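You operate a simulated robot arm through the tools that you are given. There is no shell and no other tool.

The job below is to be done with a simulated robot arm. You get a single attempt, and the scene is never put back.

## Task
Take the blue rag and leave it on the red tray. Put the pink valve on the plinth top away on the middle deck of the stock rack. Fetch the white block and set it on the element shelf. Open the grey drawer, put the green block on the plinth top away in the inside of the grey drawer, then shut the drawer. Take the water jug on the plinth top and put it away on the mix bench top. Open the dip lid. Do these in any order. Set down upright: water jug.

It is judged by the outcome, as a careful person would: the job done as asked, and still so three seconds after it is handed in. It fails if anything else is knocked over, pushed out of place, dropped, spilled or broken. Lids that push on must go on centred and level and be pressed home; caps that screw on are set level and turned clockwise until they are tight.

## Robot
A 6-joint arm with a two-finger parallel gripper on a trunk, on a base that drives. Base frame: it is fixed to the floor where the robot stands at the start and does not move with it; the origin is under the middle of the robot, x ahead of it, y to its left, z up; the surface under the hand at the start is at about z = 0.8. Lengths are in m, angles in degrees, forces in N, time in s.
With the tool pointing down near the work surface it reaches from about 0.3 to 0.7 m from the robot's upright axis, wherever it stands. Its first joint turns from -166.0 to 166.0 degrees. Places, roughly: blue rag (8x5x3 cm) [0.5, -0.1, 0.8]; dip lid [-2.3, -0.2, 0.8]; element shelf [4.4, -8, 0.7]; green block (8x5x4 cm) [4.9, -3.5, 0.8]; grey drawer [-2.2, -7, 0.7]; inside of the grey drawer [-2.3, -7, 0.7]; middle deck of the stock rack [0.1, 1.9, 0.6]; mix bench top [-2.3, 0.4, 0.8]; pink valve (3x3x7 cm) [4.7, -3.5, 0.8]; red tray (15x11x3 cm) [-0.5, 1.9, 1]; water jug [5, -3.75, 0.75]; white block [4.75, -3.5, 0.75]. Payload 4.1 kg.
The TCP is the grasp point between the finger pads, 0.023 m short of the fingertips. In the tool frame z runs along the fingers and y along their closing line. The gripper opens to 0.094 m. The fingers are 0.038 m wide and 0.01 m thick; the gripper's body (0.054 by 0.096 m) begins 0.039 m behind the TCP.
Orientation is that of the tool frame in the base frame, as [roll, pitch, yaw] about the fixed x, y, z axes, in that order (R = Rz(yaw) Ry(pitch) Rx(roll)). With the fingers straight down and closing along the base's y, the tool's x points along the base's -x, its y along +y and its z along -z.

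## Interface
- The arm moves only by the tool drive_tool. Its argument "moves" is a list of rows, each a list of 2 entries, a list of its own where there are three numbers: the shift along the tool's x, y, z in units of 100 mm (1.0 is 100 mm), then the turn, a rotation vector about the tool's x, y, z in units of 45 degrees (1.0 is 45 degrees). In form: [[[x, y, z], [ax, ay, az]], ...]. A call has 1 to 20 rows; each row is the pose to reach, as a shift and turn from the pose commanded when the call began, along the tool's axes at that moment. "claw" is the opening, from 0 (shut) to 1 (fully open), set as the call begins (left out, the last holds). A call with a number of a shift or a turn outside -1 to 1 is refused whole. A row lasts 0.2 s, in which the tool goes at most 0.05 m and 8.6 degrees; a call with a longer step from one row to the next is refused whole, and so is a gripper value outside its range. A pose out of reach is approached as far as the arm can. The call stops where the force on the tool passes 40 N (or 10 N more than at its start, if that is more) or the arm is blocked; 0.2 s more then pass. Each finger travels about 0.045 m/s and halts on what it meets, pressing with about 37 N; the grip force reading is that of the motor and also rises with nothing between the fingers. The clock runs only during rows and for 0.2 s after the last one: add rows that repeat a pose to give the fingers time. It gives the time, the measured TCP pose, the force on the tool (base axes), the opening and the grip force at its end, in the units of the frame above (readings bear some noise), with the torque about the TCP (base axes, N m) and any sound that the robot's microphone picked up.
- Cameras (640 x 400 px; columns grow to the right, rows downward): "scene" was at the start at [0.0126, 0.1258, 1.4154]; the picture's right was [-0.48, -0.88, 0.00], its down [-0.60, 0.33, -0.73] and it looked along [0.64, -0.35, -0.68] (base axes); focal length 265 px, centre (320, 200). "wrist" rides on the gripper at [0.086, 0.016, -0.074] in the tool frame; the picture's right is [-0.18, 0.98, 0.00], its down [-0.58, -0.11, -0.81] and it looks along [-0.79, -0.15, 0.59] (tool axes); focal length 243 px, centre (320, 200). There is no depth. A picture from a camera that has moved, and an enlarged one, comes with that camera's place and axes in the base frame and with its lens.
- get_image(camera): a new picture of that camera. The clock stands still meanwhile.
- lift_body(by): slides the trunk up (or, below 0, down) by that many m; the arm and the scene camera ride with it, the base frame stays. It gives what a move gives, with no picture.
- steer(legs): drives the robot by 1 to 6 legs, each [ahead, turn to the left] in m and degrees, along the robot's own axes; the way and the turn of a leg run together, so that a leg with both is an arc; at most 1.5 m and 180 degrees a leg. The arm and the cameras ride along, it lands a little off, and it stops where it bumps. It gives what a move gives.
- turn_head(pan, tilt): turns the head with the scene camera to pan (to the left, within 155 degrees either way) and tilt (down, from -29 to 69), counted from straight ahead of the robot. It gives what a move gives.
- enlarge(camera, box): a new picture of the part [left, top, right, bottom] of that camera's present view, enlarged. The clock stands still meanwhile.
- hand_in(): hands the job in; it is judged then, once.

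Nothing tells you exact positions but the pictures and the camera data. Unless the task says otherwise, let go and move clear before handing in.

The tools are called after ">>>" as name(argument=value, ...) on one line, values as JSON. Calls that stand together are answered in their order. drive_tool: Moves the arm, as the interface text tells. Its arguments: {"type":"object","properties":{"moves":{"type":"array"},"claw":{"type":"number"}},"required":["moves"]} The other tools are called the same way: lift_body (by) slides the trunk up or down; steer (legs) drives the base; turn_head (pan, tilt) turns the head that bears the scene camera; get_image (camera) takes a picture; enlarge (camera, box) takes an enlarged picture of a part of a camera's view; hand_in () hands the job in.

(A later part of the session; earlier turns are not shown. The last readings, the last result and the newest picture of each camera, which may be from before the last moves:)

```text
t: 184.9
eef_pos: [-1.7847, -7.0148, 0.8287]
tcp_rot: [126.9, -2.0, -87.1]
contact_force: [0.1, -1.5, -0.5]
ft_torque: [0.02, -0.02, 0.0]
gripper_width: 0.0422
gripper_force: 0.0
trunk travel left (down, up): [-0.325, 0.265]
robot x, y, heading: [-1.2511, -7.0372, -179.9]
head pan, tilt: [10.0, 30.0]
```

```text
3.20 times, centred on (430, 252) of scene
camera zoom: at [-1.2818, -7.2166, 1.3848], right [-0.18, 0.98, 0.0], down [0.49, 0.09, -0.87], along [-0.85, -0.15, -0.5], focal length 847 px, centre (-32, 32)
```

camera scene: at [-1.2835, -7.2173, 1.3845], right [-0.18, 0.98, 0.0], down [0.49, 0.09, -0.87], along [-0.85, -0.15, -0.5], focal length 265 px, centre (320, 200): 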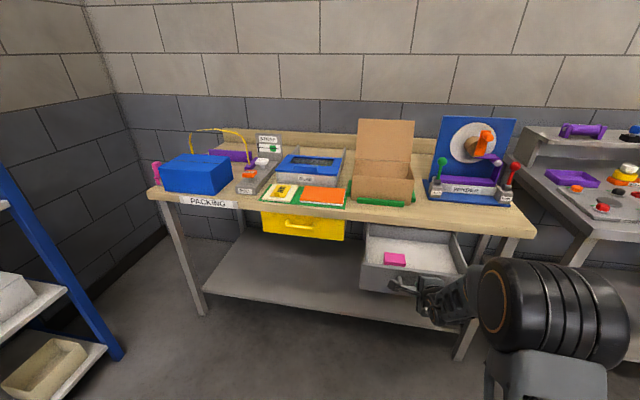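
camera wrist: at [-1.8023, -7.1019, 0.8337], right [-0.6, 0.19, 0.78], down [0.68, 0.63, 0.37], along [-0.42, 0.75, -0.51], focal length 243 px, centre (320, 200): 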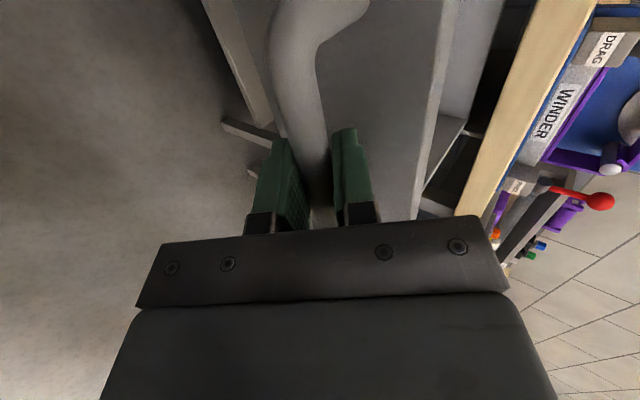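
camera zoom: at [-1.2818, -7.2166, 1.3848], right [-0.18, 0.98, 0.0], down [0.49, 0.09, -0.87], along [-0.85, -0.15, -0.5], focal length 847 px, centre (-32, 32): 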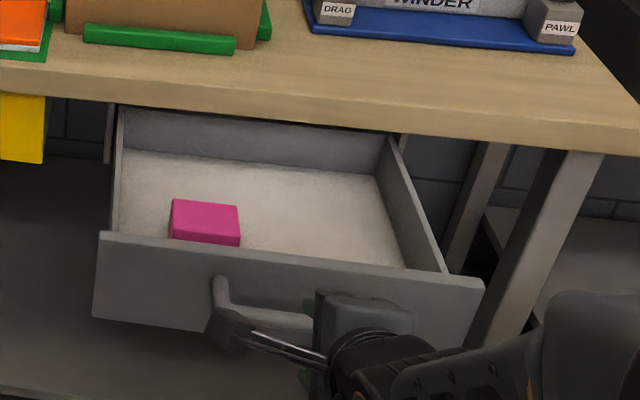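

The drawer stays open and has free space on the right for the green block. I'll raise the tool and return it to pointing straight down for travel.

>>> drive_tool(moves=[[[0, 0.27, -0.2], [0, 0, 0]], [[0, 0.54, -0.4], [0, 0, 0]], [[0, 0.8, -0.61], [0, 0, 0]]])

>>> drive_tool(moves=[[[0, 0, 0], [0, 0, -0.17]], [[0, 0, 0], [0, 0, -0.34]], [[0, 0, 0], [0, 0, -0.51]], [[0, 0, 0], [0, 0, -0.67]], [[0, 0, 0], [0, 0, -0.84]], [[0, 0, 0], [0, 0, -1.0]]])

>>> drive_tool(moves=[[[0, 0, 0], [0, 0, -0.17]], [[0, 0, 0], [0, 0, -0.34]], [[0, 0, 0], [0, 0, -0.51]], [[0, 0, 0], [0, 0, -0.67]], [[0, 0, 0], [0, 0, -0.84]], [[0, 0, 0], [0, 0, -1.0]]])

>>> drive_tool(moves=[[[0, 0, 0], [0, 0.17, 0]], [[0, 0, 0], [0, 0.34, 0]], [[0, 0, 0], [0, 0.51, 0]], [[0, 0, 0], [0, 0.67, 0]], [[0, 0, 0], [0, 0.84, 0]], [[0, 0, 0], [0, 1.0, 0]]])

>>> get_image(camera="scene")

```text
t: 185.8
eef_pos: [-1.7833, -7.009, 0.9318]
tcp_rot: [126.8, -2.1, -87.0]
contact_force: [0.2, 0.6, -0.2]
ft_torque: [-0.02, 0.0, -0.02]
gripper_width: 0.0422
gripper_force: 0.1
trunk travel left (down, up): [-0.325, 0.265]
robot x, y, heading: [-1.2513, -7.0345, -180.0]
head pan, tilt: [10.0, 30.0]
```

```text
t: 187.2
eef_pos: [-1.7828, -7.0109, 0.9303]
tcp_rot: [135.5, 32.7, -56.7]
contact_force: [0.5, 0.1, -0.9]
ft_torque: [0.01, 0.0, -0.04]
gripper_width: 0.0424
gripper_force: 0.0
trunk travel left (down, up): [-0.325, 0.265]
robot x, y, heading: [-1.2481, -7.0346, -179.8]
head pan, tilt: [10.0, 30.0]
```

```text
t: 188.6
eef_pos: [-1.7825, -7.0097, 0.9294]
tcp_rot: [176.7, 53.1, 0.4]
contact_force: [1.2, -0.1, -0.3]
ft_torque: [0.02, 0.03, -0.06]
gripper_width: 0.0422
gripper_force: 0.1
trunk travel left (down, up): [-0.325, 0.265]
robot x, y, heading: [-1.2534, -7.0343, -179.9]
head pan, tilt: [10.0, 30.0]
```

```text
t: 189.9
eef_pos: [-1.7825, -7.01, 0.9303]
tcp_rot: [177.8, 8.0, 2.7]
contact_force: [-0.6, -0.1, 0.4]
ft_torque: [0.0, 0.05, 0.01]
gripper_width: 0.0422
gripper_force: 0.1
out of reach, approached as far as the arm can: row 1
trunk travel left (down, up): [-0.325, 0.265]
robot x, y, heading: [-1.2506, -7.032, -179.5]
head pan, tilt: [10.0, 30.0]
```

```text
taken
camera scene: at [-1.2814, -7.2165, 1.3849], right [-0.18, 0.98, 0.0], down [0.49, 0.09, -0.87], along [-0.85, -0.15, -0.5], focal length 265 px, centre (320, 200)
```

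scene: 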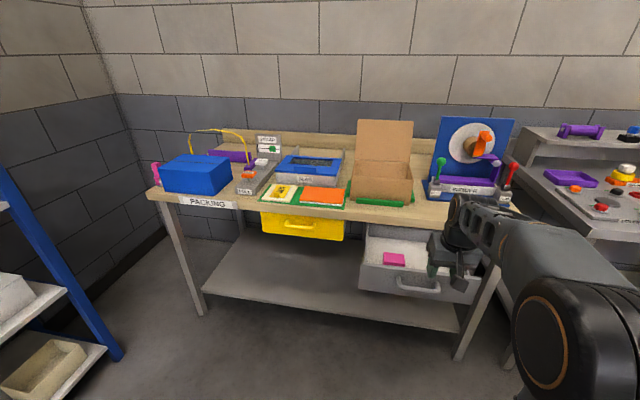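

>>> drive_tool(moves=[[[0.3, 0, -0.3], [0.02, 0.08, 0.03]], [[0.6, 0, -0.6], [0.05, 0.17, 0.06]], [[0.9, 0, -0.9], [0.05, 0.18, 0.06]]])

>>> drive_tool(moves=[[[0.3, 0, -0.2], [0, 0, 0]], [[0.6, 0, -0.5], [0, 0, 0]], [[0.8, 0, -0.7], [0, 0, 0]]])

>>> turn_head(pan=90, tilt=20)

>>> get_image(camera="scene")

>>> turn_head(pan=145, tilt=15)

>>> get_image(camera="scene")

```text
t: 190.8
eef_pos: [-1.6805, -7.0027, 1.0068]
tcp_rot: [179.9, -0.1, 0.1]
contact_force: [0.0, 1.4, -0.2]
ft_torque: [0.01, 0.01, 0.0]
gripper_width: 0.0423
gripper_force: 0.1
trunk travel left (down, up): [-0.325, 0.265]
robot x, y, heading: [-1.2486, -7.0343, -180.0]
head pan, tilt: [10.0, 30.0]
```

```text
t: 191.6
eef_pos: [-1.6026, -7.0022, 1.077]
tcp_rot: [180.0, -0.2, 0.2]
contact_force: [-1.1, -0.2, -0.5]
ft_torque: [-0.02, 0.0, 0.01]
gripper_width: 0.042
gripper_force: 0.1
trunk travel left (down, up): [-0.325, 0.265]
robot x, y, heading: [-1.2544, -7.0335, -179.3]
head pan, tilt: [10.0, 30.0]
```

```text
t: 193.1
eef_pos: [-1.6021, -7.0021, 1.0764]
tcp_rot: [-179.9, -0.1, 0.0]
contact_force: [-0.9, -0.7, 0.9]
ft_torque: [-0.01, 0.01, -0.03]
gripper_width: 0.0425
gripper_force: 0.1
trunk travel left (down, up): [-0.325, 0.265]
robot x, y, heading: [-1.2503, -7.0378, -179.7]
head pan, tilt: [90.0, 20.0]
```

```text
taken
camera scene: at [-1.1922, -7.2937, 1.4009], right [-1.0, 0.0, 0.0], down [0.0, 0.34, -0.94], along [0.0, -0.94, -0.34], focal length 265 px, centre (320, 200)
```

scene: 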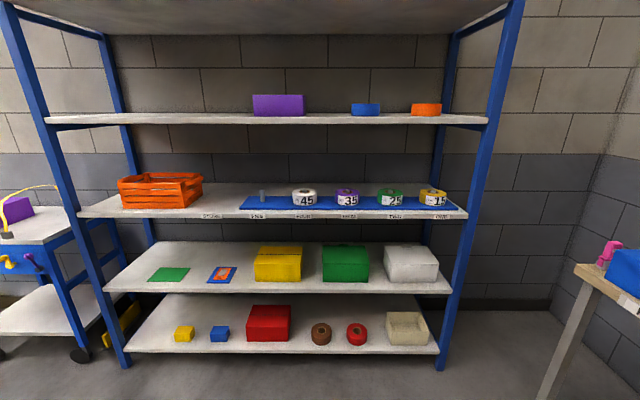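

```text
t: 194.3
eef_pos: [-1.6023, -7.0023, 1.0764]
tcp_rot: [-180.0, 0.0, 0.2]
contact_force: [0.0, -0.1, -0.1]
ft_torque: [-0.03, 0.02, -0.02]
gripper_width: 0.0424
gripper_force: 0.1
trunk travel left (down, up): [-0.325, 0.265]
robot x, y, heading: [-1.251, -7.0341, -179.7]
head pan, tilt: [145.0, 15.0]
```

```text
taken
camera scene: at [-1.1158, -7.2539, 1.4091], right [-0.57, -0.82, 0.0], down [-0.21, 0.15, -0.97], along [0.79, -0.55, -0.26], focal length 265 px, centre (320, 200)
```

scene: 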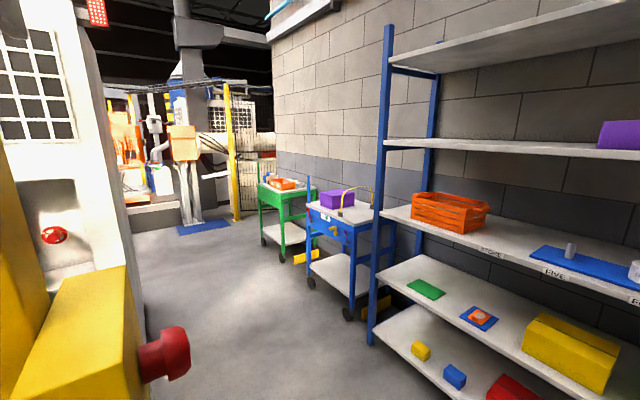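

There's a passage heading east along y≈-7.75, between the machine and the back-wall rack, and the element shelf lies along it. I'll turn and drive into it.

>>> steer(legs=[[0, 90], [0.3, 0], [0.7, 90]])

>>> turn_head(pan=0, tilt=20)

>>> get_image(camera="scene")

```text
t: 204.0
eef_pos: [-0.4608, -7.8097, 1.0779]
tcp_rot: [-179.9, 0.0, 179.6]
contact_force: [0.3, -0.8, -0.4]
ft_torque: [-0.02, -0.01, 0.02]
gripper_width: 0.0427
gripper_force: 0.0
trunk travel left (down, up): [-0.325, 0.265]
robot x, y, heading: [-0.8112, -7.7794, -0.5]
head pan, tilt: [145.0, 15.0]
cut short: leg 3
```

```text
t: 206.3
eef_pos: [-0.4604, -7.8097, 1.0768]
tcp_rot: [179.9, 0.0, 179.7]
contact_force: [-0.4, -0.2, 0.6]
ft_torque: [0.01, 0.01, -0.01]
gripper_width: 0.0422
gripper_force: 0.0
trunk travel left (down, up): [-0.325, 0.265]
robot x, y, heading: [-0.8103, -7.7749, -0.5]
head pan, tilt: [0.0, 20.0]
```

```text
taken
camera scene: at [-0.7747, -7.6113, 1.4009], right [-0.01, -1.0, 0.0], down [-0.34, 0.0, -0.94], along [0.94, -0.01, -0.34], focal length 265 px, centre (320, 200)
```

scene: 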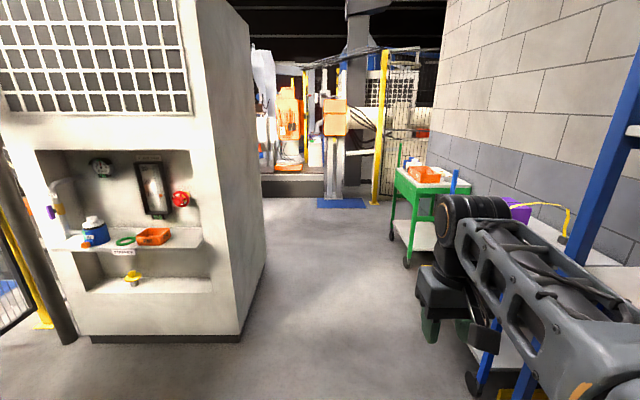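

The turn ended about where planned but was reported "cut short", so I'll check around the robot for contact before moving on.

>>> turn_head(pan=-100, tilt=55)

>>> get_image(camera="scene")

>>> turn_head(pan=110, tilt=50)

>>> get_image(camera="scene")

>>> turn_head(pan=-40, tilt=50)

>>> get_image(camera="scene")

```text
t: 208.0
eef_pos: [-0.4601, -7.8101, 1.0774]
tcp_rot: [-180.0, 0.0, 179.5]
contact_force: [1.5, -0.5, -0.7]
ft_torque: [0.02, -0.03, 0.0]
gripper_width: 0.042
gripper_force: 0.0
trunk travel left (down, up): [-0.325, 0.265]
robot x, y, heading: [-0.8137, -7.775, -0.4]
head pan, tilt: [-100.0, 55.0]
```

```text
taken
camera scene: at [-0.881, -7.6813, 1.3489], right [-0.98, 0.18, 0.0], down [0.15, 0.81, -0.57], along [-0.1, -0.56, -0.82], focal length 265 px, centre (320, 200)
```

scene: 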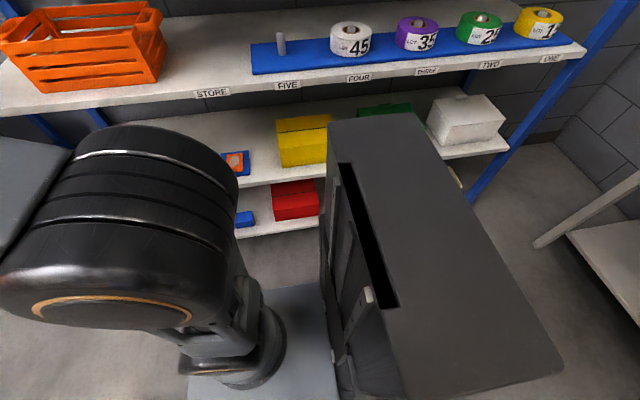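

```text
t: 211.1
eef_pos: [-0.4604, -7.8096, 1.0777]
tcp_rot: [-180.0, 0.0, 179.6]
contact_force: [1.0, -0.4, 0.4]
ft_torque: [0.01, 0.02, -0.01]
gripper_width: 0.0424
gripper_force: 0.1
trunk travel left (down, up): [-0.325, 0.265]
robot x, y, heading: [-0.8099, -7.7786, -0.6]
head pan, tilt: [110.0, 50.0]
```

```text
taken
camera scene: at [-0.8934, -7.5378, 1.3554], right [0.94, 0.33, 0.0], down [0.25, -0.72, -0.64], along [-0.21, 0.61, -0.77], focal length 265 px, centre (320, 200)
```

scene: 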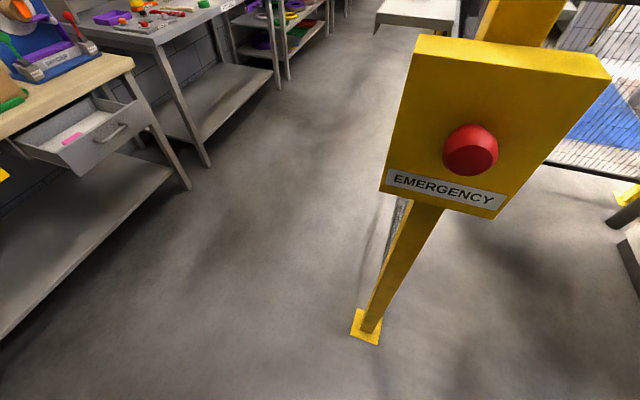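

```text
t: 213.4
eef_pos: [-0.4607, -7.8087, 1.0764]
tcp_rot: [-180.0, 0.0, 179.6]
contact_force: [0.0, 0.5, -0.1]
ft_torque: [-0.01, -0.01, 0.0]
gripper_width: 0.0423
gripper_force: 0.1
trunk travel left (down, up): [-0.325, 0.265]
robot x, y, heading: [-0.8093, -7.7769, -0.7]
head pan, tilt: [-40.0, 50.0]
```

```text
taken
camera scene: at [-0.8093, -7.6605, 1.3554], right [-0.65, -0.76, 0.0], down [-0.58, 0.5, -0.64], along [0.49, -0.42, -0.77], focal length 265 px, centre (320, 200)
```

scene: 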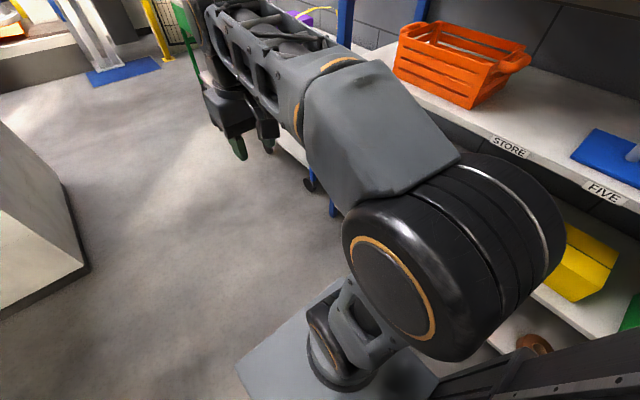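

Nothing is touching the robot. I'll continue east along the passage.

>>> steer(legs=[[1.5, 0.6], [1.0, 0]])

>>> turn_head(pan=0, tilt=18)

>>> get_image(camera="scene")

>>> turn_head(pan=60, tilt=15)

>>> get_image(camera="scene")

```text
t: 225.6
eef_pos: [2.0276, -7.8368, 1.0761]
tcp_rot: [180.0, 0.0, 179.6]
contact_force: [-0.5, -0.5, -0.1]
ft_torque: [0.02, -0.01, 0.02]
gripper_width: 0.0424
gripper_force: 0.1
trunk travel left (down, up): [-0.325, 0.265]
robot x, y, heading: [1.6749, -7.8027, -0.4]
head pan, tilt: [-40.0, 50.0]
```

```text
t: 226.7
eef_pos: [2.0276, -7.8367, 1.0756]
tcp_rot: [179.9, 0.0, 179.5]
contact_force: [0.7, 0.0, -0.4]
ft_torque: [0.03, 0.0, 0.0]
gripper_width: 0.0424
gripper_force: 0.0
trunk travel left (down, up): [-0.325, 0.265]
robot x, y, heading: [1.6778, -7.8055, -0.5]
head pan, tilt: [0.0, 18.0]
```

```text
taken
camera scene: at [1.7138, -7.6385, 1.4041], right [-0.01, -1.0, 0.0], down [-0.31, 0.0, -0.95], along [0.95, -0.01, -0.31], focal length 265 px, centre (320, 200)
```

scene: 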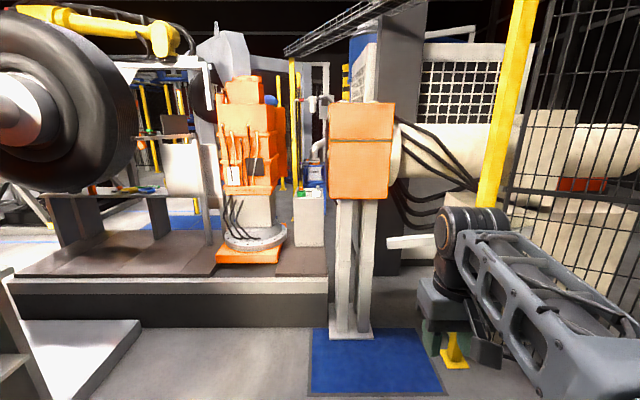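

```text
t: 227.9
eef_pos: [2.0272, -7.8369, 1.0766]
tcp_rot: [180.0, -0.1, 179.6]
contact_force: [-0.3, 0.1, -0.3]
ft_torque: [0.02, 0.01, -0.02]
gripper_width: 0.0424
gripper_force: 0.1
trunk travel left (down, up): [-0.325, 0.265]
robot x, y, heading: [1.6792, -7.8033, -0.6]
head pan, tilt: [60.0, 15.0]
```

```text
taken
camera scene: at [1.6681, -7.5571, 1.4091], right [0.86, -0.51, 0.0], down [-0.13, -0.22, -0.97], along [0.49, 0.83, -0.26], focal length 265 px, centre (320, 200)
```

scene: 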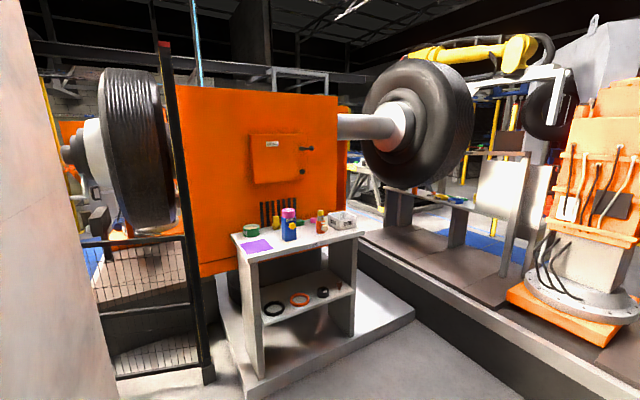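

>>> turn_head(pan=-25, tilt=15)

>>> get_image(camera="scene")

>>> turn_head(pan=100, tilt=15)

>>> get_image(camera="scene")

```text
t: 229.5
eef_pos: [2.0267, -7.8367, 1.0775]
tcp_rot: [-180.0, 0.0, 179.5]
contact_force: [0.4, 0.4, 0.5]
ft_torque: [0.0, -0.02, 0.02]
gripper_width: 0.0426
gripper_force: 0.1
trunk travel left (down, up): [-0.325, 0.265]
robot x, y, heading: [1.6815, -7.8057, -0.6]
head pan, tilt: [-25.0, 15.0]
```

```text
taken
camera scene: at [1.7048, -7.6778, 1.4091], right [-0.43, -0.9, 0.0], down [-0.23, 0.11, -0.97], along [0.87, -0.42, -0.26], focal length 265 px, centre (320, 200)
```

scene: 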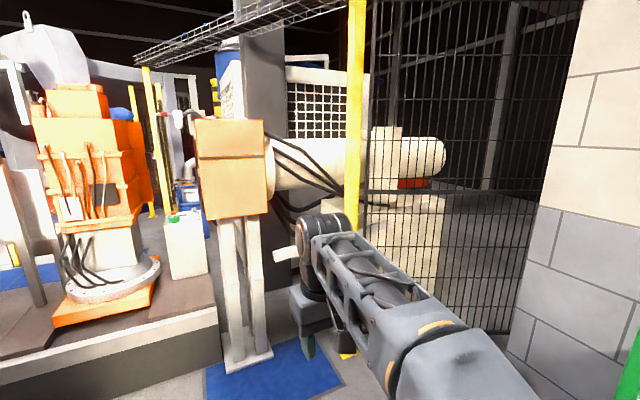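

```text
t: 231.6
eef_pos: [2.027, -7.8365, 1.0771]
tcp_rot: [-180.0, 0.0, 179.6]
contact_force: [-0.6, 0.2, 0.7]
ft_torque: [-0.04, -0.01, 0.04]
gripper_width: 0.0422
gripper_force: 0.1
trunk travel left (down, up): [-0.325, 0.265]
robot x, y, heading: [1.678, -7.804, -0.5]
head pan, tilt: [100.0, 15.0]
```

```text
taken
camera scene: at [1.6053, -7.5454, 1.4091], right [0.99, 0.16, 0.0], down [0.04, -0.26, -0.97], along [-0.16, 0.95, -0.26], focal length 265 px, centre (320, 200)
```

scene: 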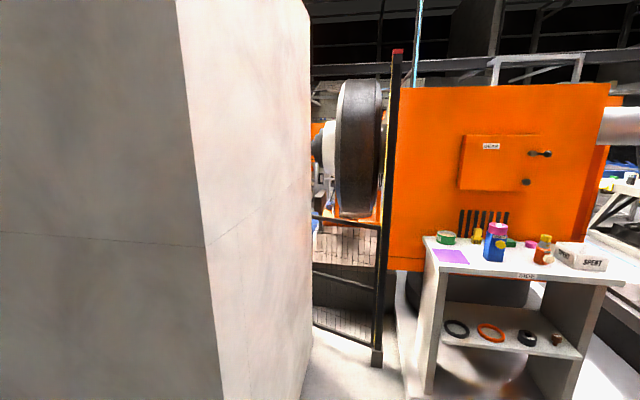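

>>> turn_head(pan=-15, tilt=10)

>>> enlarge(camera="scene", box=[200, 60, 480, 330])

>>> enlarge(camera="scene", box=[0, 60, 280, 330])

```text
t: 233.5
eef_pos: [2.0272, -7.836, 1.0769]
tcp_rot: [-180.0, 0.0, 179.5]
contact_force: [0.4, 0.9, 1.1]
ft_torque: [0.02, -0.02, 0.0]
gripper_width: 0.0423
gripper_force: 0.1
trunk travel left (down, up): [-0.325, 0.265]
robot x, y, heading: [1.6776, -7.8023, -0.3]
head pan, tilt: [-15.0, 10.0]
```

```text
1.48 times, centred on (340, 195) of scene
camera zoom: at [1.7101, -7.6625, 1.4172], right [-0.27, -0.96, 0.0], down [-0.17, 0.05, -0.98], along [0.95, -0.26, -0.17], focal length 392 px, centre (290, 207)
```

zoom: 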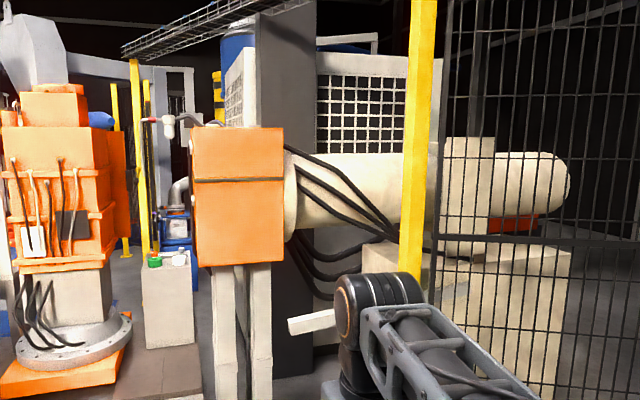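

```text
1.48 times, centred on (140, 195) of scene
camera zoom: at [1.7101, -7.6625, 1.4172], right [-0.27, -0.96, 0.0], down [-0.17, 0.05, -0.98], along [0.95, -0.26, -0.17], focal length 392 px, centre (587, 207)
```

zoom: 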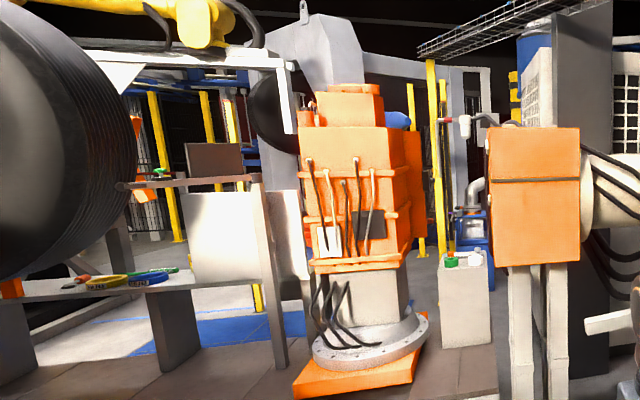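

The area ahead is blocked by a raised platform, and the element shelf sits behind the panel stand, so it isn't reachable from this side. I'll go back and approach the plinth from the north aisle.

>>> steer(legs=[[-1.5, 0], [-1.5, 0]])

```text
t: 247.9
eef_pos: [-0.9615, -7.7998, 1.0756]
tcp_rot: [180.0, 0.1, 179.0]
contact_force: [0.6, 0.1, 0.8]
ft_torque: [-0.02, -0.04, 0.02]
gripper_width: 0.0423
gripper_force: 0.1
trunk travel left (down, up): [-0.325, 0.265]
robot x, y, heading: [-1.3082, -7.7656, -1.5]
head pan, tilt: [-15.0, 10.0]
```

>>> steer(legs=[[-0.1, 0], [0, 91.5], [1.5, 0], [1.5, 0], [1.5, 0], [1.0, 0]])

>>> turn_head(pan=0, tilt=20)

>>> get_image(camera="scene")

```text
t: 278.8
eef_pos: [-1.4888, -1.9143, 1.0775]
tcp_rot: [179.9, 0.0, -88.2]
contact_force: [0.2, 0.4, 0.7]
ft_torque: [0.01, 0.0, 0.04]
gripper_width: 0.0422
gripper_force: 0.2
trunk travel left (down, up): [-0.325, 0.265]
robot x, y, heading: [-1.5095, -2.262, 91.5]
head pan, tilt: [-15.0, 10.0]
```

```text
t: 279.6
eef_pos: [-1.4891, -1.9126, 1.0776]
tcp_rot: [-179.9, 0.1, -88.3]
contact_force: [0.3, -0.4, -0.3]
ft_torque: [-0.04, 0.04, 0.0]
gripper_width: 0.0421
gripper_force: 0.0
trunk travel left (down, up): [-0.325, 0.265]
robot x, y, heading: [-1.5102, -2.2626, 91.8]
head pan, tilt: [0.0, 20.0]
```

```text
taken
camera scene: at [-1.6755, -2.2363, 1.401], right [1.0, 0.03, 0.0], down [0.01, -0.34, -0.94], along [-0.03, 0.94, -0.34], focal length 265 px, centre (320, 200)
```

scene: 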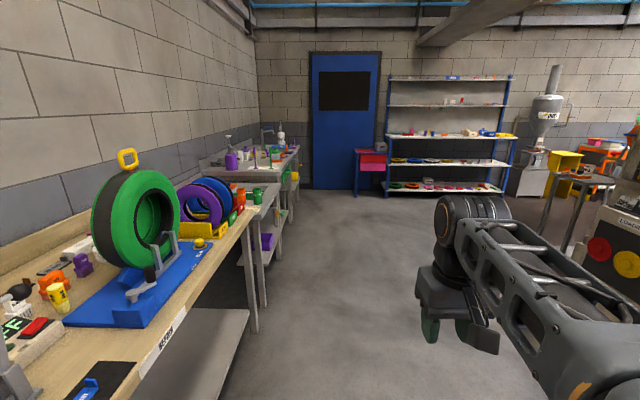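

>>> steer(legs=[[1.5, -2], [1.2, 0], [0.65, -90], [1.5, 0]])

>>> turn_head(pan=-10, tilt=20)

>>> get_image(camera="scene")

```text
t: 303.6
eef_pos: [0.7287, 0.8501, 1.0771]
tcp_rot: [-180.0, 0.0, -178.6]
contact_force: [0.0, 0.3, 0.2]
ft_torque: [0.02, 0.03, 0.01]
gripper_width: 0.0424
gripper_force: 0.0
trunk travel left (down, up): [-0.325, 0.265]
robot x, y, heading: [0.3766, 0.8684, 1.6]
head pan, tilt: [0.0, 20.0]
cut short: leg 3
```

```text
t: 304.3
eef_pos: [0.7281, 0.8473, 1.0769]
tcp_rot: [179.9, 0.0, -178.6]
contact_force: [0.2, -0.5, 0.5]
ft_torque: [-0.01, -0.02, 0.0]
gripper_width: 0.0425
gripper_force: 0.0
trunk travel left (down, up): [-0.325, 0.265]
robot x, y, heading: [0.3791, 0.87, 1.3]
head pan, tilt: [-10.0, 20.0]
```

```text
taken
camera scene: at [0.4066, 1.0199, 1.4009], right [-0.15, -0.99, 0.0], down [-0.34, 0.05, -0.94], along [0.93, -0.14, -0.34], focal length 265 px, centre (320, 200)
```

scene: 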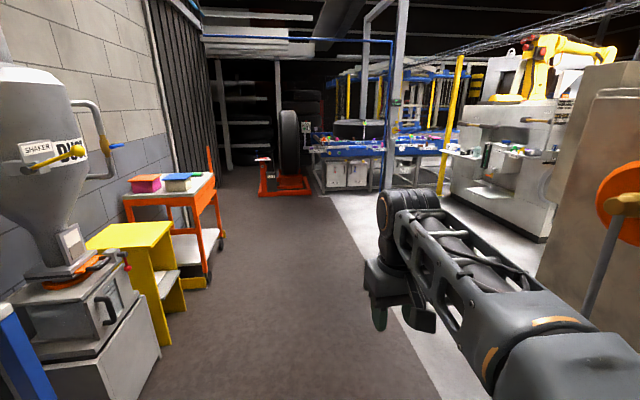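

>>> steer(legs=[[1.5, -1.5], [0.9, -1]])

>>> turn_head(pan=-50, tilt=18)

>>> get_image(camera="scene")

>>> turn_head(pan=-10, tilt=18)

>>> get_image(camera="scene")

```text
t: 316.0
eef_pos: [3.1136, 0.8339, 1.0763]
tcp_rot: [179.9, 0.0, 178.7]
contact_force: [-0.7, -0.2, 0.2]
ft_torque: [0.01, 0.02, 0.03]
gripper_width: 0.0422
gripper_force: 0.0
trunk travel left (down, up): [-0.325, 0.265]
robot x, y, heading: [2.7653, 0.8744, -1.4]
head pan, tilt: [-10.0, 20.0]
```

```text
t: 317.1
eef_pos: [3.1143, 0.8337, 1.0778]
tcp_rot: [-179.8, 0.0, 178.8]
contact_force: [-0.5, 0.3, 0.6]
ft_torque: [0.02, 0.01, 0.0]
gripper_width: 0.042
gripper_force: 0.0
trunk travel left (down, up): [-0.325, 0.265]
robot x, y, heading: [2.7664, 0.8735, -1.3]
head pan, tilt: [-50.0, 18.0]
```

```text
taken
camera scene: at [2.7681, 0.9655, 1.4042], right [-0.78, -0.62, 0.0], down [-0.19, 0.24, -0.95], along [0.59, -0.74, -0.31], focal length 265 px, centre (320, 200)
```

scene: 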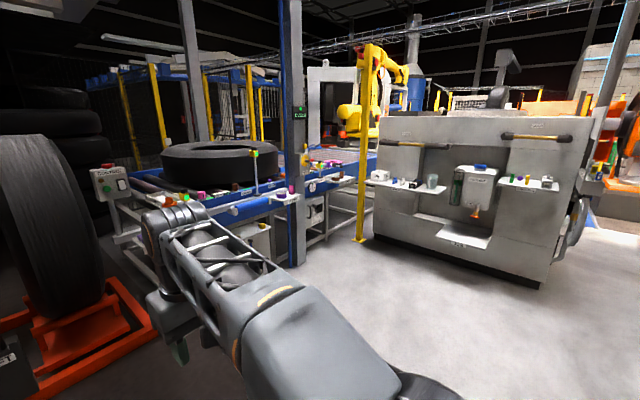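

```text
t: 318.1
eef_pos: [3.1139, 0.8336, 1.0768]
tcp_rot: [-180.0, 0.0, 178.8]
contact_force: [-0.3, 0.0, 0.2]
ft_torque: [0.02, -0.03, 0.03]
gripper_width: 0.0422
gripper_force: 0.1
trunk travel left (down, up): [-0.325, 0.265]
robot x, y, heading: [2.7646, 0.8739, -1.6]
head pan, tilt: [-10.0, 18.0]
```

```text
taken
camera scene: at [2.8013, 1.0199, 1.4042], right [-0.2, -0.98, 0.0], down [-0.3, 0.06, -0.95], along [0.93, -0.19, -0.31], focal length 265 px, centre (320, 200)
```

scene: 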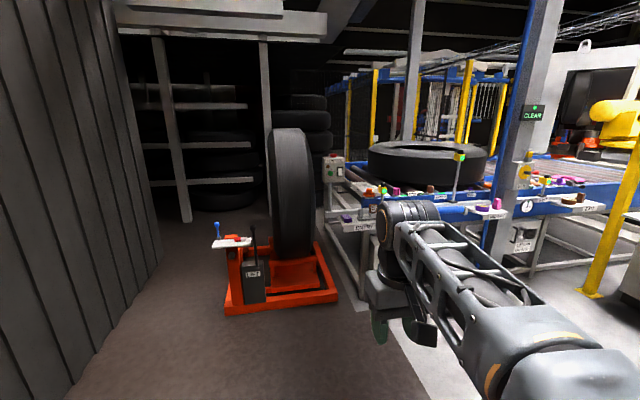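

>>> turn_head(pan=-85, tilt=18)

>>> get_image(camera="scene")

>>> enlarge(camera="scene", box=[150, 60, 400, 260])

```text
t: 319.6
eef_pos: [3.114, 0.8334, 1.0772]
tcp_rot: [-180.0, 0.0, 178.7]
contact_force: [0.6, -1.0, 0.3]
ft_torque: [0.01, 0.0, 0.01]
gripper_width: 0.0422
gripper_force: 0.1
trunk travel left (down, up): [-0.325, 0.265]
robot x, y, heading: [2.768, 0.8713, -1.5]
head pan, tilt: [-85.0, 18.0]
```

```text
taken
camera scene: at [2.7157, 0.9453, 1.4042], right [-1.0, -0.06, 0.0], down [-0.02, 0.31, -0.95], along [0.06, -0.95, -0.31], focal length 265 px, centre (320, 200)
```

scene: 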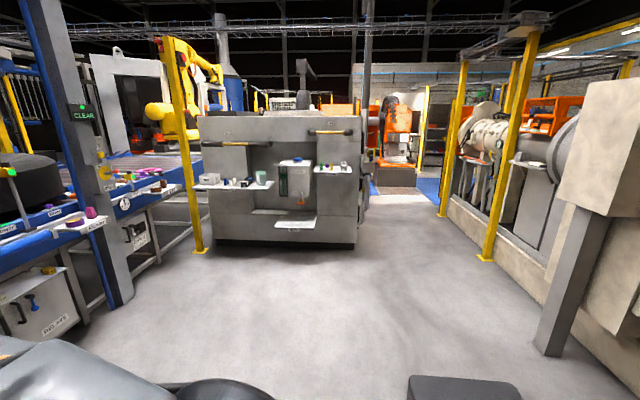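

```text
2.00 times, centred on (275, 160) of scene
camera zoom: at [2.7157, 0.9453, 1.4042], right [-1.0, -0.06, 0.0], down [-0.02, 0.31, -0.95], along [0.06, -0.95, -0.31], focal length 529 px, centre (410, 280)
```

zoom: 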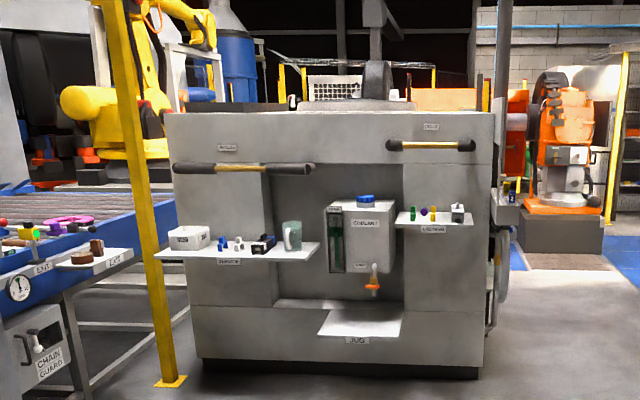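

There's a passage south at x≈1.25–2.4 beside the grey machine. I'll drive through it.

>>> steer(legs=[[0, -117], [1.3, 0], [0.6, 0], [0, 28.5], [0.8, 0]])

>>> turn_head(pan=0, tilt=15)

>>> get_image(camera="scene")

```text
t: 339.3
eef_pos: [1.8198, -1.9402, 1.0775]
tcp_rot: [-180.0, 0.0, 90.0]
contact_force: [-0.5, 0.4, -0.6]
ft_torque: [-0.02, -0.01, -0.04]
gripper_width: 0.0424
gripper_force: 0.1
trunk travel left (down, up): [-0.325, 0.265]
robot x, y, heading: [1.8498, -1.594, -89.9]
head pan, tilt: [-85.0, 18.0]
```

```text
t: 340.9
eef_pos: [1.8183, -1.9406, 1.0779]
tcp_rot: [180.0, 0.0, 90.0]
contact_force: [-0.1, 0.4, -0.1]
ft_torque: [0.0, -0.03, 0.0]
gripper_width: 0.0425
gripper_force: 0.1
trunk travel left (down, up): [-0.325, 0.265]
robot x, y, heading: [1.8453, -1.5907, -90.1]
head pan, tilt: [0.0, 15.0]
```

```text
taken
camera scene: at [2.0149, -1.6265, 1.4091], right [-1.0, 0.0, 0.0], down [0.0, 0.26, -0.97], along [0.0, -0.97, -0.26], focal length 265 px, centre (320, 200)
```

scene: 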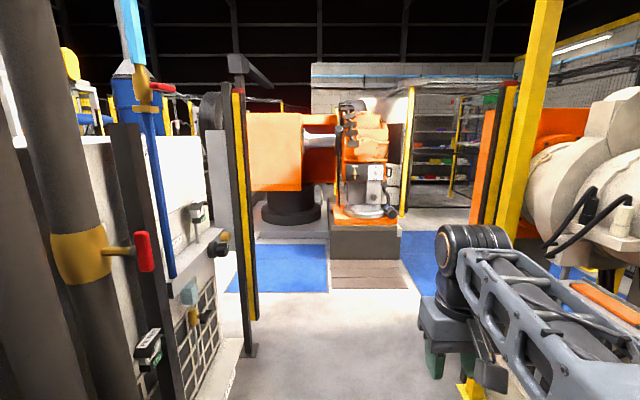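

>>> steer(legs=[[1.2, 0]])

>>> turn_head(pan=60, tilt=15)

>>> get_image(camera="scene")

>>> turn_head(pan=20, tilt=20)

>>> get_image(camera="scene")

```text
t: 347.0
eef_pos: [1.8147, -3.1454, 1.0765]
tcp_rot: [-179.9, 0.0, 89.9]
contact_force: [-1.0, -0.4, -0.3]
ft_torque: [-0.01, 0.0, 0.01]
gripper_width: 0.0424
gripper_force: 0.0
trunk travel left (down, up): [-0.325, 0.265]
robot x, y, heading: [1.8429, -2.7931, -90.4]
head pan, tilt: [0.0, 15.0]
```

```text
t: 348.3
eef_pos: [1.8147, -3.1451, 1.0774]
tcp_rot: [180.0, 0.0, 89.9]
contact_force: [-0.2, -0.7, 0.1]
ft_torque: [0.0, -0.02, -0.02]
gripper_width: 0.0423
gripper_force: 0.0
trunk travel left (down, up): [-0.325, 0.265]
robot x, y, heading: [1.8453, -2.7975, -90.2]
head pan, tilt: [60.0, 15.0]
```

```text
taken
camera scene: at [2.0923, -2.7849, 1.4091], right [-0.5, -0.86, 0.0], down [-0.22, 0.13, -0.97], along [0.83, -0.49, -0.26], focal length 265 px, centre (320, 200)
```

scene: 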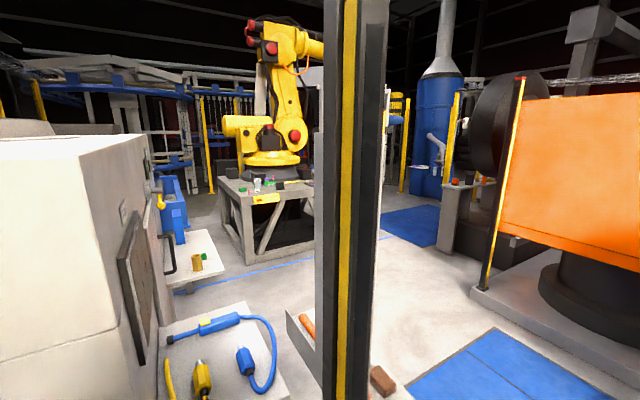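

```text
t: 349.4
eef_pos: [1.814, -3.1455, 1.0776]
tcp_rot: [-180.0, 0.0, 89.9]
contact_force: [-0.4, 2.0, -0.8]
ft_torque: [-0.02, -0.02, -0.03]
gripper_width: 0.0425
gripper_force: 0.1
trunk travel left (down, up): [-0.325, 0.265]
robot x, y, heading: [1.8466, -2.7973, -90.3]
head pan, tilt: [20.0, 20.0]
```

```text
taken
camera scene: at [2.0432, -2.8254, 1.401], right [-0.94, -0.34, 0.0], down [-0.12, 0.32, -0.94], along [0.32, -0.88, -0.34], focal length 265 px, centre (320, 200)
```

scene: 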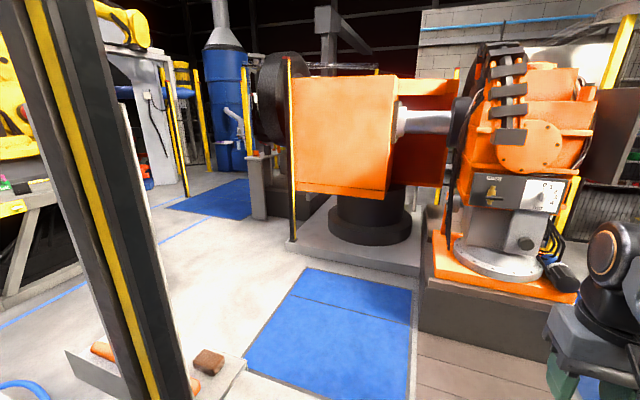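

The plinth is the table carrying the yellow robot, near [4.7, -3.6]. I'll drive south past the shelf plate, then turn east toward it.

>>> steer(legs=[[1.2, 0], [0, 90]])

>>> turn_head(pan=0, tilt=15)

>>> get_image(camera="scene")

```text
t: 356.9
eef_pos: [1.9267, -4.323, 1.077]
tcp_rot: [-180.0, 0.1, 110.3]
contact_force: [0.2, -0.1, 0.4]
ft_torque: [0.0, 0.01, 0.01]
gripper_width: 0.0423
gripper_force: 0.0
trunk travel left (down, up): [-0.325, 0.265]
robot x, y, heading: [1.8323, -3.985, -72.9]
head pan, tilt: [20.0, 20.0]
stopped in leg 2: the robot was blocked; the commanded pose is now the measured one
```

```text
t: 357.8
eef_pos: [1.9272, -4.322, 1.0761]
tcp_rot: [179.9, 0.1, 110.3]
contact_force: [0.0, 0.2, 0.0]
ft_torque: [0.01, -0.02, 0.02]
gripper_width: 0.0423
gripper_force: 0.1
trunk travel left (down, up): [-0.325, 0.265]
robot x, y, heading: [1.8335, -3.9839, -72.6]
head pan, tilt: [0.0, 15.0]
```

```text
taken
camera scene: at [2.0035, -3.9687, 1.4091], right [-0.96, -0.3, 0.0], down [-0.08, 0.25, -0.97], along [0.29, -0.92, -0.26], focal length 265 px, centre (320, 200)
```

scene: 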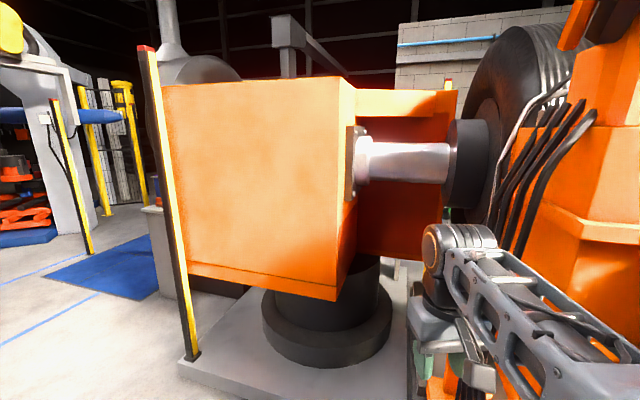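

The turn bumped a fixed pedestal at the front right. I'll back up a little and then turn.

>>> steer(legs=[[-0.3, 0]])

>>> turn_head(pan=-20, tilt=55)

>>> get_image(camera="scene")

>>> turn_head(pan=75, tilt=45)

>>> get_image(camera="scene")

```text
t: 359.8
eef_pos: [1.8378, -4.0377, 1.0784]
tcp_rot: [179.9, 0.0, 110.2]
contact_force: [0.5, 0.6, 0.4]
ft_torque: [-0.03, -0.02, -0.02]
gripper_width: 0.0422
gripper_force: 0.1
trunk travel left (down, up): [-0.325, 0.265]
robot x, y, heading: [1.7467, -3.6961, -72.8]
head pan, tilt: [0.0, 15.0]
```

```text
t: 360.9
eef_pos: [1.8382, -4.037, 1.0779]
tcp_rot: [179.9, -0.1, 110.3]
contact_force: [-0.5, 0.9, 0.0]
ft_torque: [-0.01, 0.03, 0.0]
gripper_width: 0.0422
gripper_force: 0.0
trunk travel left (down, up): [-0.325, 0.265]
robot x, y, heading: [1.7404, -3.7008, -73.0]
head pan, tilt: [-20.0, 55.0]
```

```text
taken
camera scene: at [1.8841, -3.6657, 1.3489], right [-1.0, 0.05, 0.0], down [0.04, 0.82, -0.57], along [-0.03, -0.57, -0.82], focal length 265 px, centre (320, 200)
```

scene: 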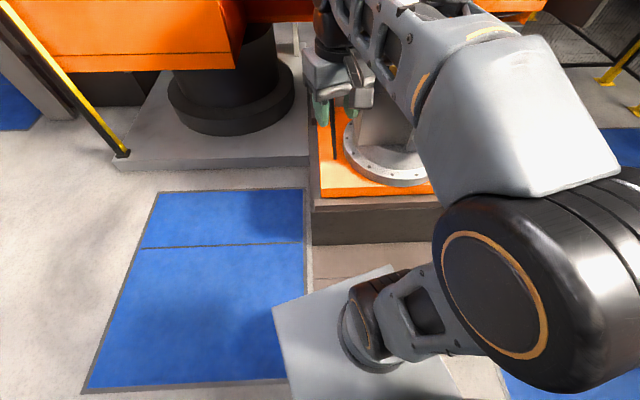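

```text
t: 362.6
eef_pos: [1.8382, -4.0371, 1.077]
tcp_rot: [-180.0, 0.0, 110.4]
contact_force: [-0.7, -0.2, 0.2]
ft_torque: [-0.03, -0.04, 0.01]
gripper_width: 0.0422
gripper_force: 0.0
trunk travel left (down, up): [-0.325, 0.265]
robot x, y, heading: [1.7458, -3.7031, -72.7]
head pan, tilt: [75.0, 45.0]
```

```text
taken
camera scene: at [1.9689, -3.5907, 1.3623], right [0.04, -1.0, 0.0], down [-0.71, -0.03, -0.71], along [0.71, 0.03, -0.71], focal length 265 px, centre (320, 200)
```

scene: 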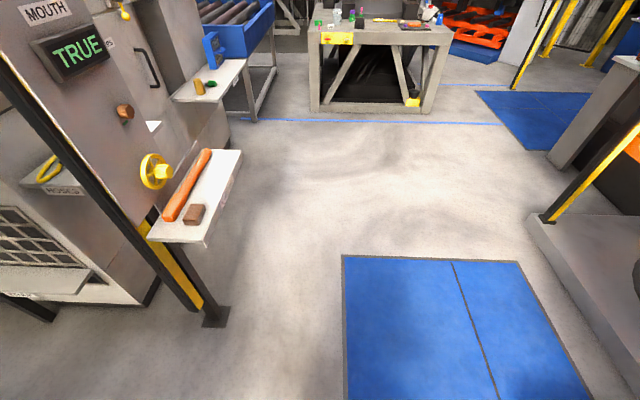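

>>> steer(legs=[[0, 66], [1.3, 0]])

>>> turn_head(pan=10, tilt=15)

>>> get_image(camera="scene")

>>> enlarge(camera="scene", box=[150, 140, 400, 300])

```text
t: 372.0
eef_pos: [3.3828, -3.9131, 1.0766]
tcp_rot: [-180.0, 0.0, 175.8]
contact_force: [0.1, 0.8, 0.5]
ft_torque: [-0.02, 0.0, -0.01]
gripper_width: 0.0424
gripper_force: 0.0
trunk travel left (down, up): [-0.325, 0.265]
robot x, y, heading: [3.0412, -3.8601, -7.1]
head pan, tilt: [75.0, 45.0]
```

```text
t: 373.4
eef_pos: [3.381, -3.9154, 1.0764]
tcp_rot: [180.0, 0.0, 175.9]
contact_force: [0.8, 0.4, 0.7]
ft_torque: [-0.01, 0.04, 0.02]
gripper_width: 0.0425
gripper_force: 0.0
trunk travel left (down, up): [-0.325, 0.265]
robot x, y, heading: [3.0396, -3.8589, -7.4]
head pan, tilt: [10.0, 15.0]
```

```text
taken
camera scene: at [3.0912, -3.6821, 1.4091], right [0.05, -1.0, 0.0], down [-0.26, -0.01, -0.97], along [0.96, 0.05, -0.26], focal length 265 px, centre (320, 200)
```

scene: 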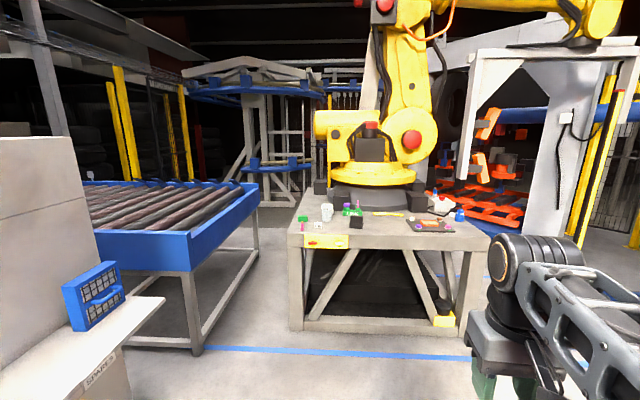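

```text
2.50 times, centred on (275, 220) of scene
camera zoom: at [3.0912, -3.6821, 1.4091], right [0.05, -1.0, 0.0], down [-0.26, -0.01, -0.97], along [0.96, 0.05, -0.26], focal length 662 px, centre (432, 150)
```

zoom: 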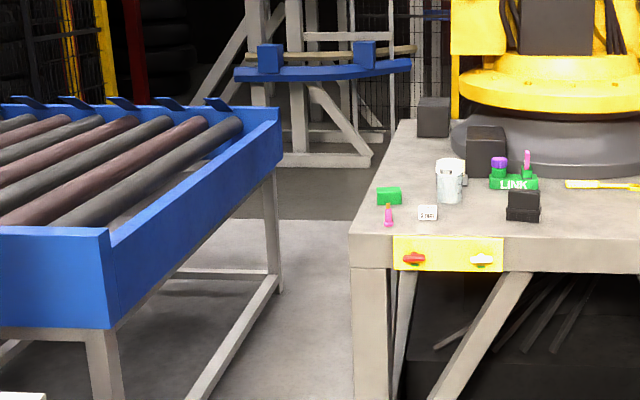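

The plinth's near-left corner holds the green block, pink valve, white block and white jug. I'll drive up squarely from the west.

>>> steer(legs=[[0, 19.8], [0.95, 0], [0, -12.5]])

>>> turn_head(pan=5, tilt=40)

>>> get_image(camera="scene")

>>> get_image(camera="wrist")

```text
t: 380.1
eef_pos: [4.2998, -3.6691, 1.0763]
tcp_rot: [180.0, -0.1, -177.2]
contact_force: [1.0, 0.0, 0.3]
ft_torque: [0.01, 0.0, 0.01]
gripper_width: 0.0427
gripper_force: 0.0
trunk travel left (down, up): [-0.325, 0.265]
robot x, y, heading: [3.9505, -3.6556, -0.5]
head pan, tilt: [10.0, 15.0]
```

```text
t: 381.0
eef_pos: [4.3008, -3.6705, 1.0774]
tcp_rot: [-180.0, 0.0, -177.1]
contact_force: [-0.2, 0.0, -0.2]
ft_torque: [0.02, -0.01, 0.0]
gripper_width: 0.0425
gripper_force: 0.0
trunk travel left (down, up): [-0.325, 0.265]
robot x, y, heading: [3.9509, -3.6546, -0.3]
head pan, tilt: [5.0, 40.0]
```

```text
taken
camera scene: at [3.9759, -3.4839, 1.3696], right [0.08, -1.0, 0.0], down [-0.64, -0.05, -0.77], along [0.76, 0.06, -0.64], focal length 265 px, centre (320, 200)
```

scene: 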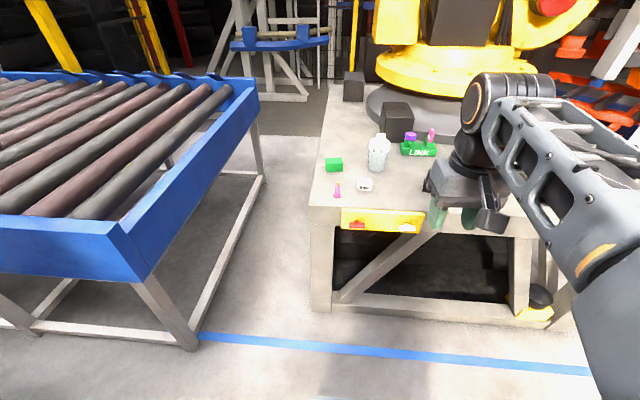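

```text
taken
camera wrist: at [4.2136, -3.6578, 1.1503], right [0.14, 0.99, 0.0], down [0.59, -0.08, 0.81], along [0.8, -0.11, -0.59], focal length 243 px, centre (320, 200)
```

wrist: 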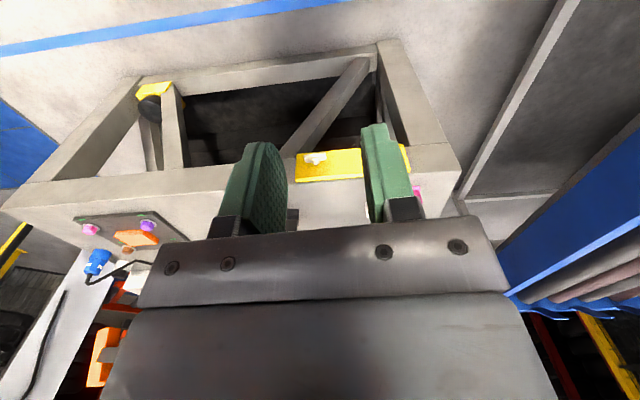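

>>> enlarge(camera="scene", box=[300, 110, 460, 240])

```text
3.08 times, centred on (380, 175) of scene
camera zoom: at [3.9759, -3.4839, 1.3696], right [0.08, -1.0, 0.0], down [-0.64, -0.05, -0.77], along [0.76, 0.06, -0.64], focal length 814 px, centre (135, 277)
```

zoom: 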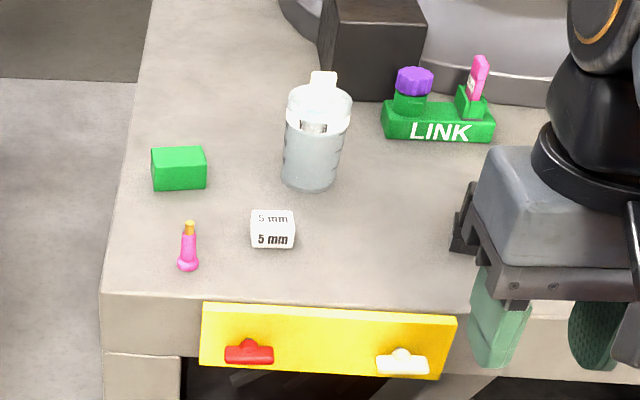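

I've located the items: white block ≈[4.80, -3.59], valve ≈[4.737, -3.488], green block ≈[4.92, -3.47], jug ≈[4.94, -3.65]. I'll move 0.22 m closer and position above the white block.

>>> steer(legs=[[0.22, 0]])

>>> turn_head(pan=0, tilt=50)

>>> enlarge(camera="scene", box=[250, 90, 450, 230])

>>> get_image(camera="wrist")

```text
t: 382.7
eef_pos: [4.5201, -3.6716, 1.0767]
tcp_rot: [179.9, 0.1, -177.1]
contact_force: [-0.2, -0.1, -0.4]
ft_torque: [-0.01, -0.01, -0.01]
gripper_width: 0.0422
gripper_force: 0.2
trunk travel left (down, up): [-0.325, 0.265]
robot x, y, heading: [4.1703, -3.6593, -0.3]
head pan, tilt: [5.0, 40.0]
```

```text
t: 383.4
eef_pos: [4.5205, -3.6714, 1.0765]
tcp_rot: [-180.0, 0.0, -177.1]
contact_force: [0.4, -0.1, -0.4]
ft_torque: [0.0, 0.02, -0.01]
gripper_width: 0.042
gripper_force: 0.0
trunk travel left (down, up): [-0.325, 0.265]
robot x, y, heading: [4.1692, -3.6569, -0.2]
head pan, tilt: [0.0, 50.0]
```

```text
2.86 times, centred on (350, 160) of scene
camera zoom: at [4.1885, -3.4924, 1.3554], right [0.0, -1.0, 0.0], down [-0.77, 0.0, -0.64], along [0.64, 0.0, -0.77], focal length 756 px, centre (234, 314)
```

zoom: 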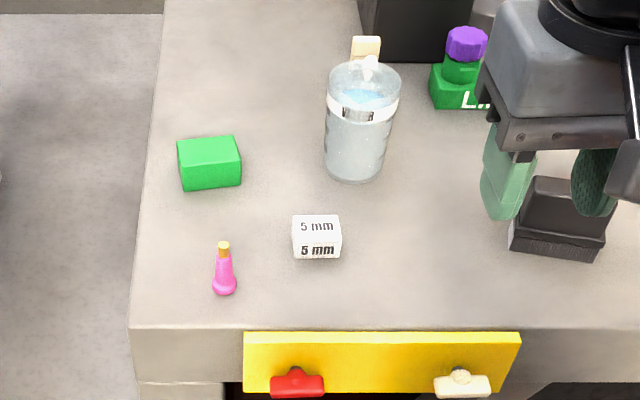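

```text
taken
camera wrist: at [4.4341, -3.6587, 1.1503], right [0.13, 0.99, 0.0], down [0.59, -0.08, 0.81], along [0.8, -0.11, -0.59], focal length 243 px, centre (320, 200)
```

wrist: 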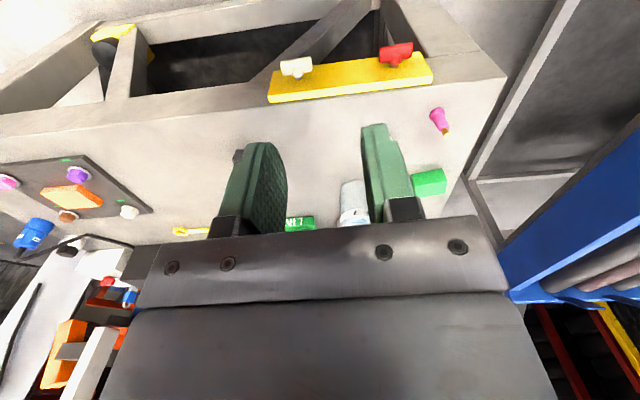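

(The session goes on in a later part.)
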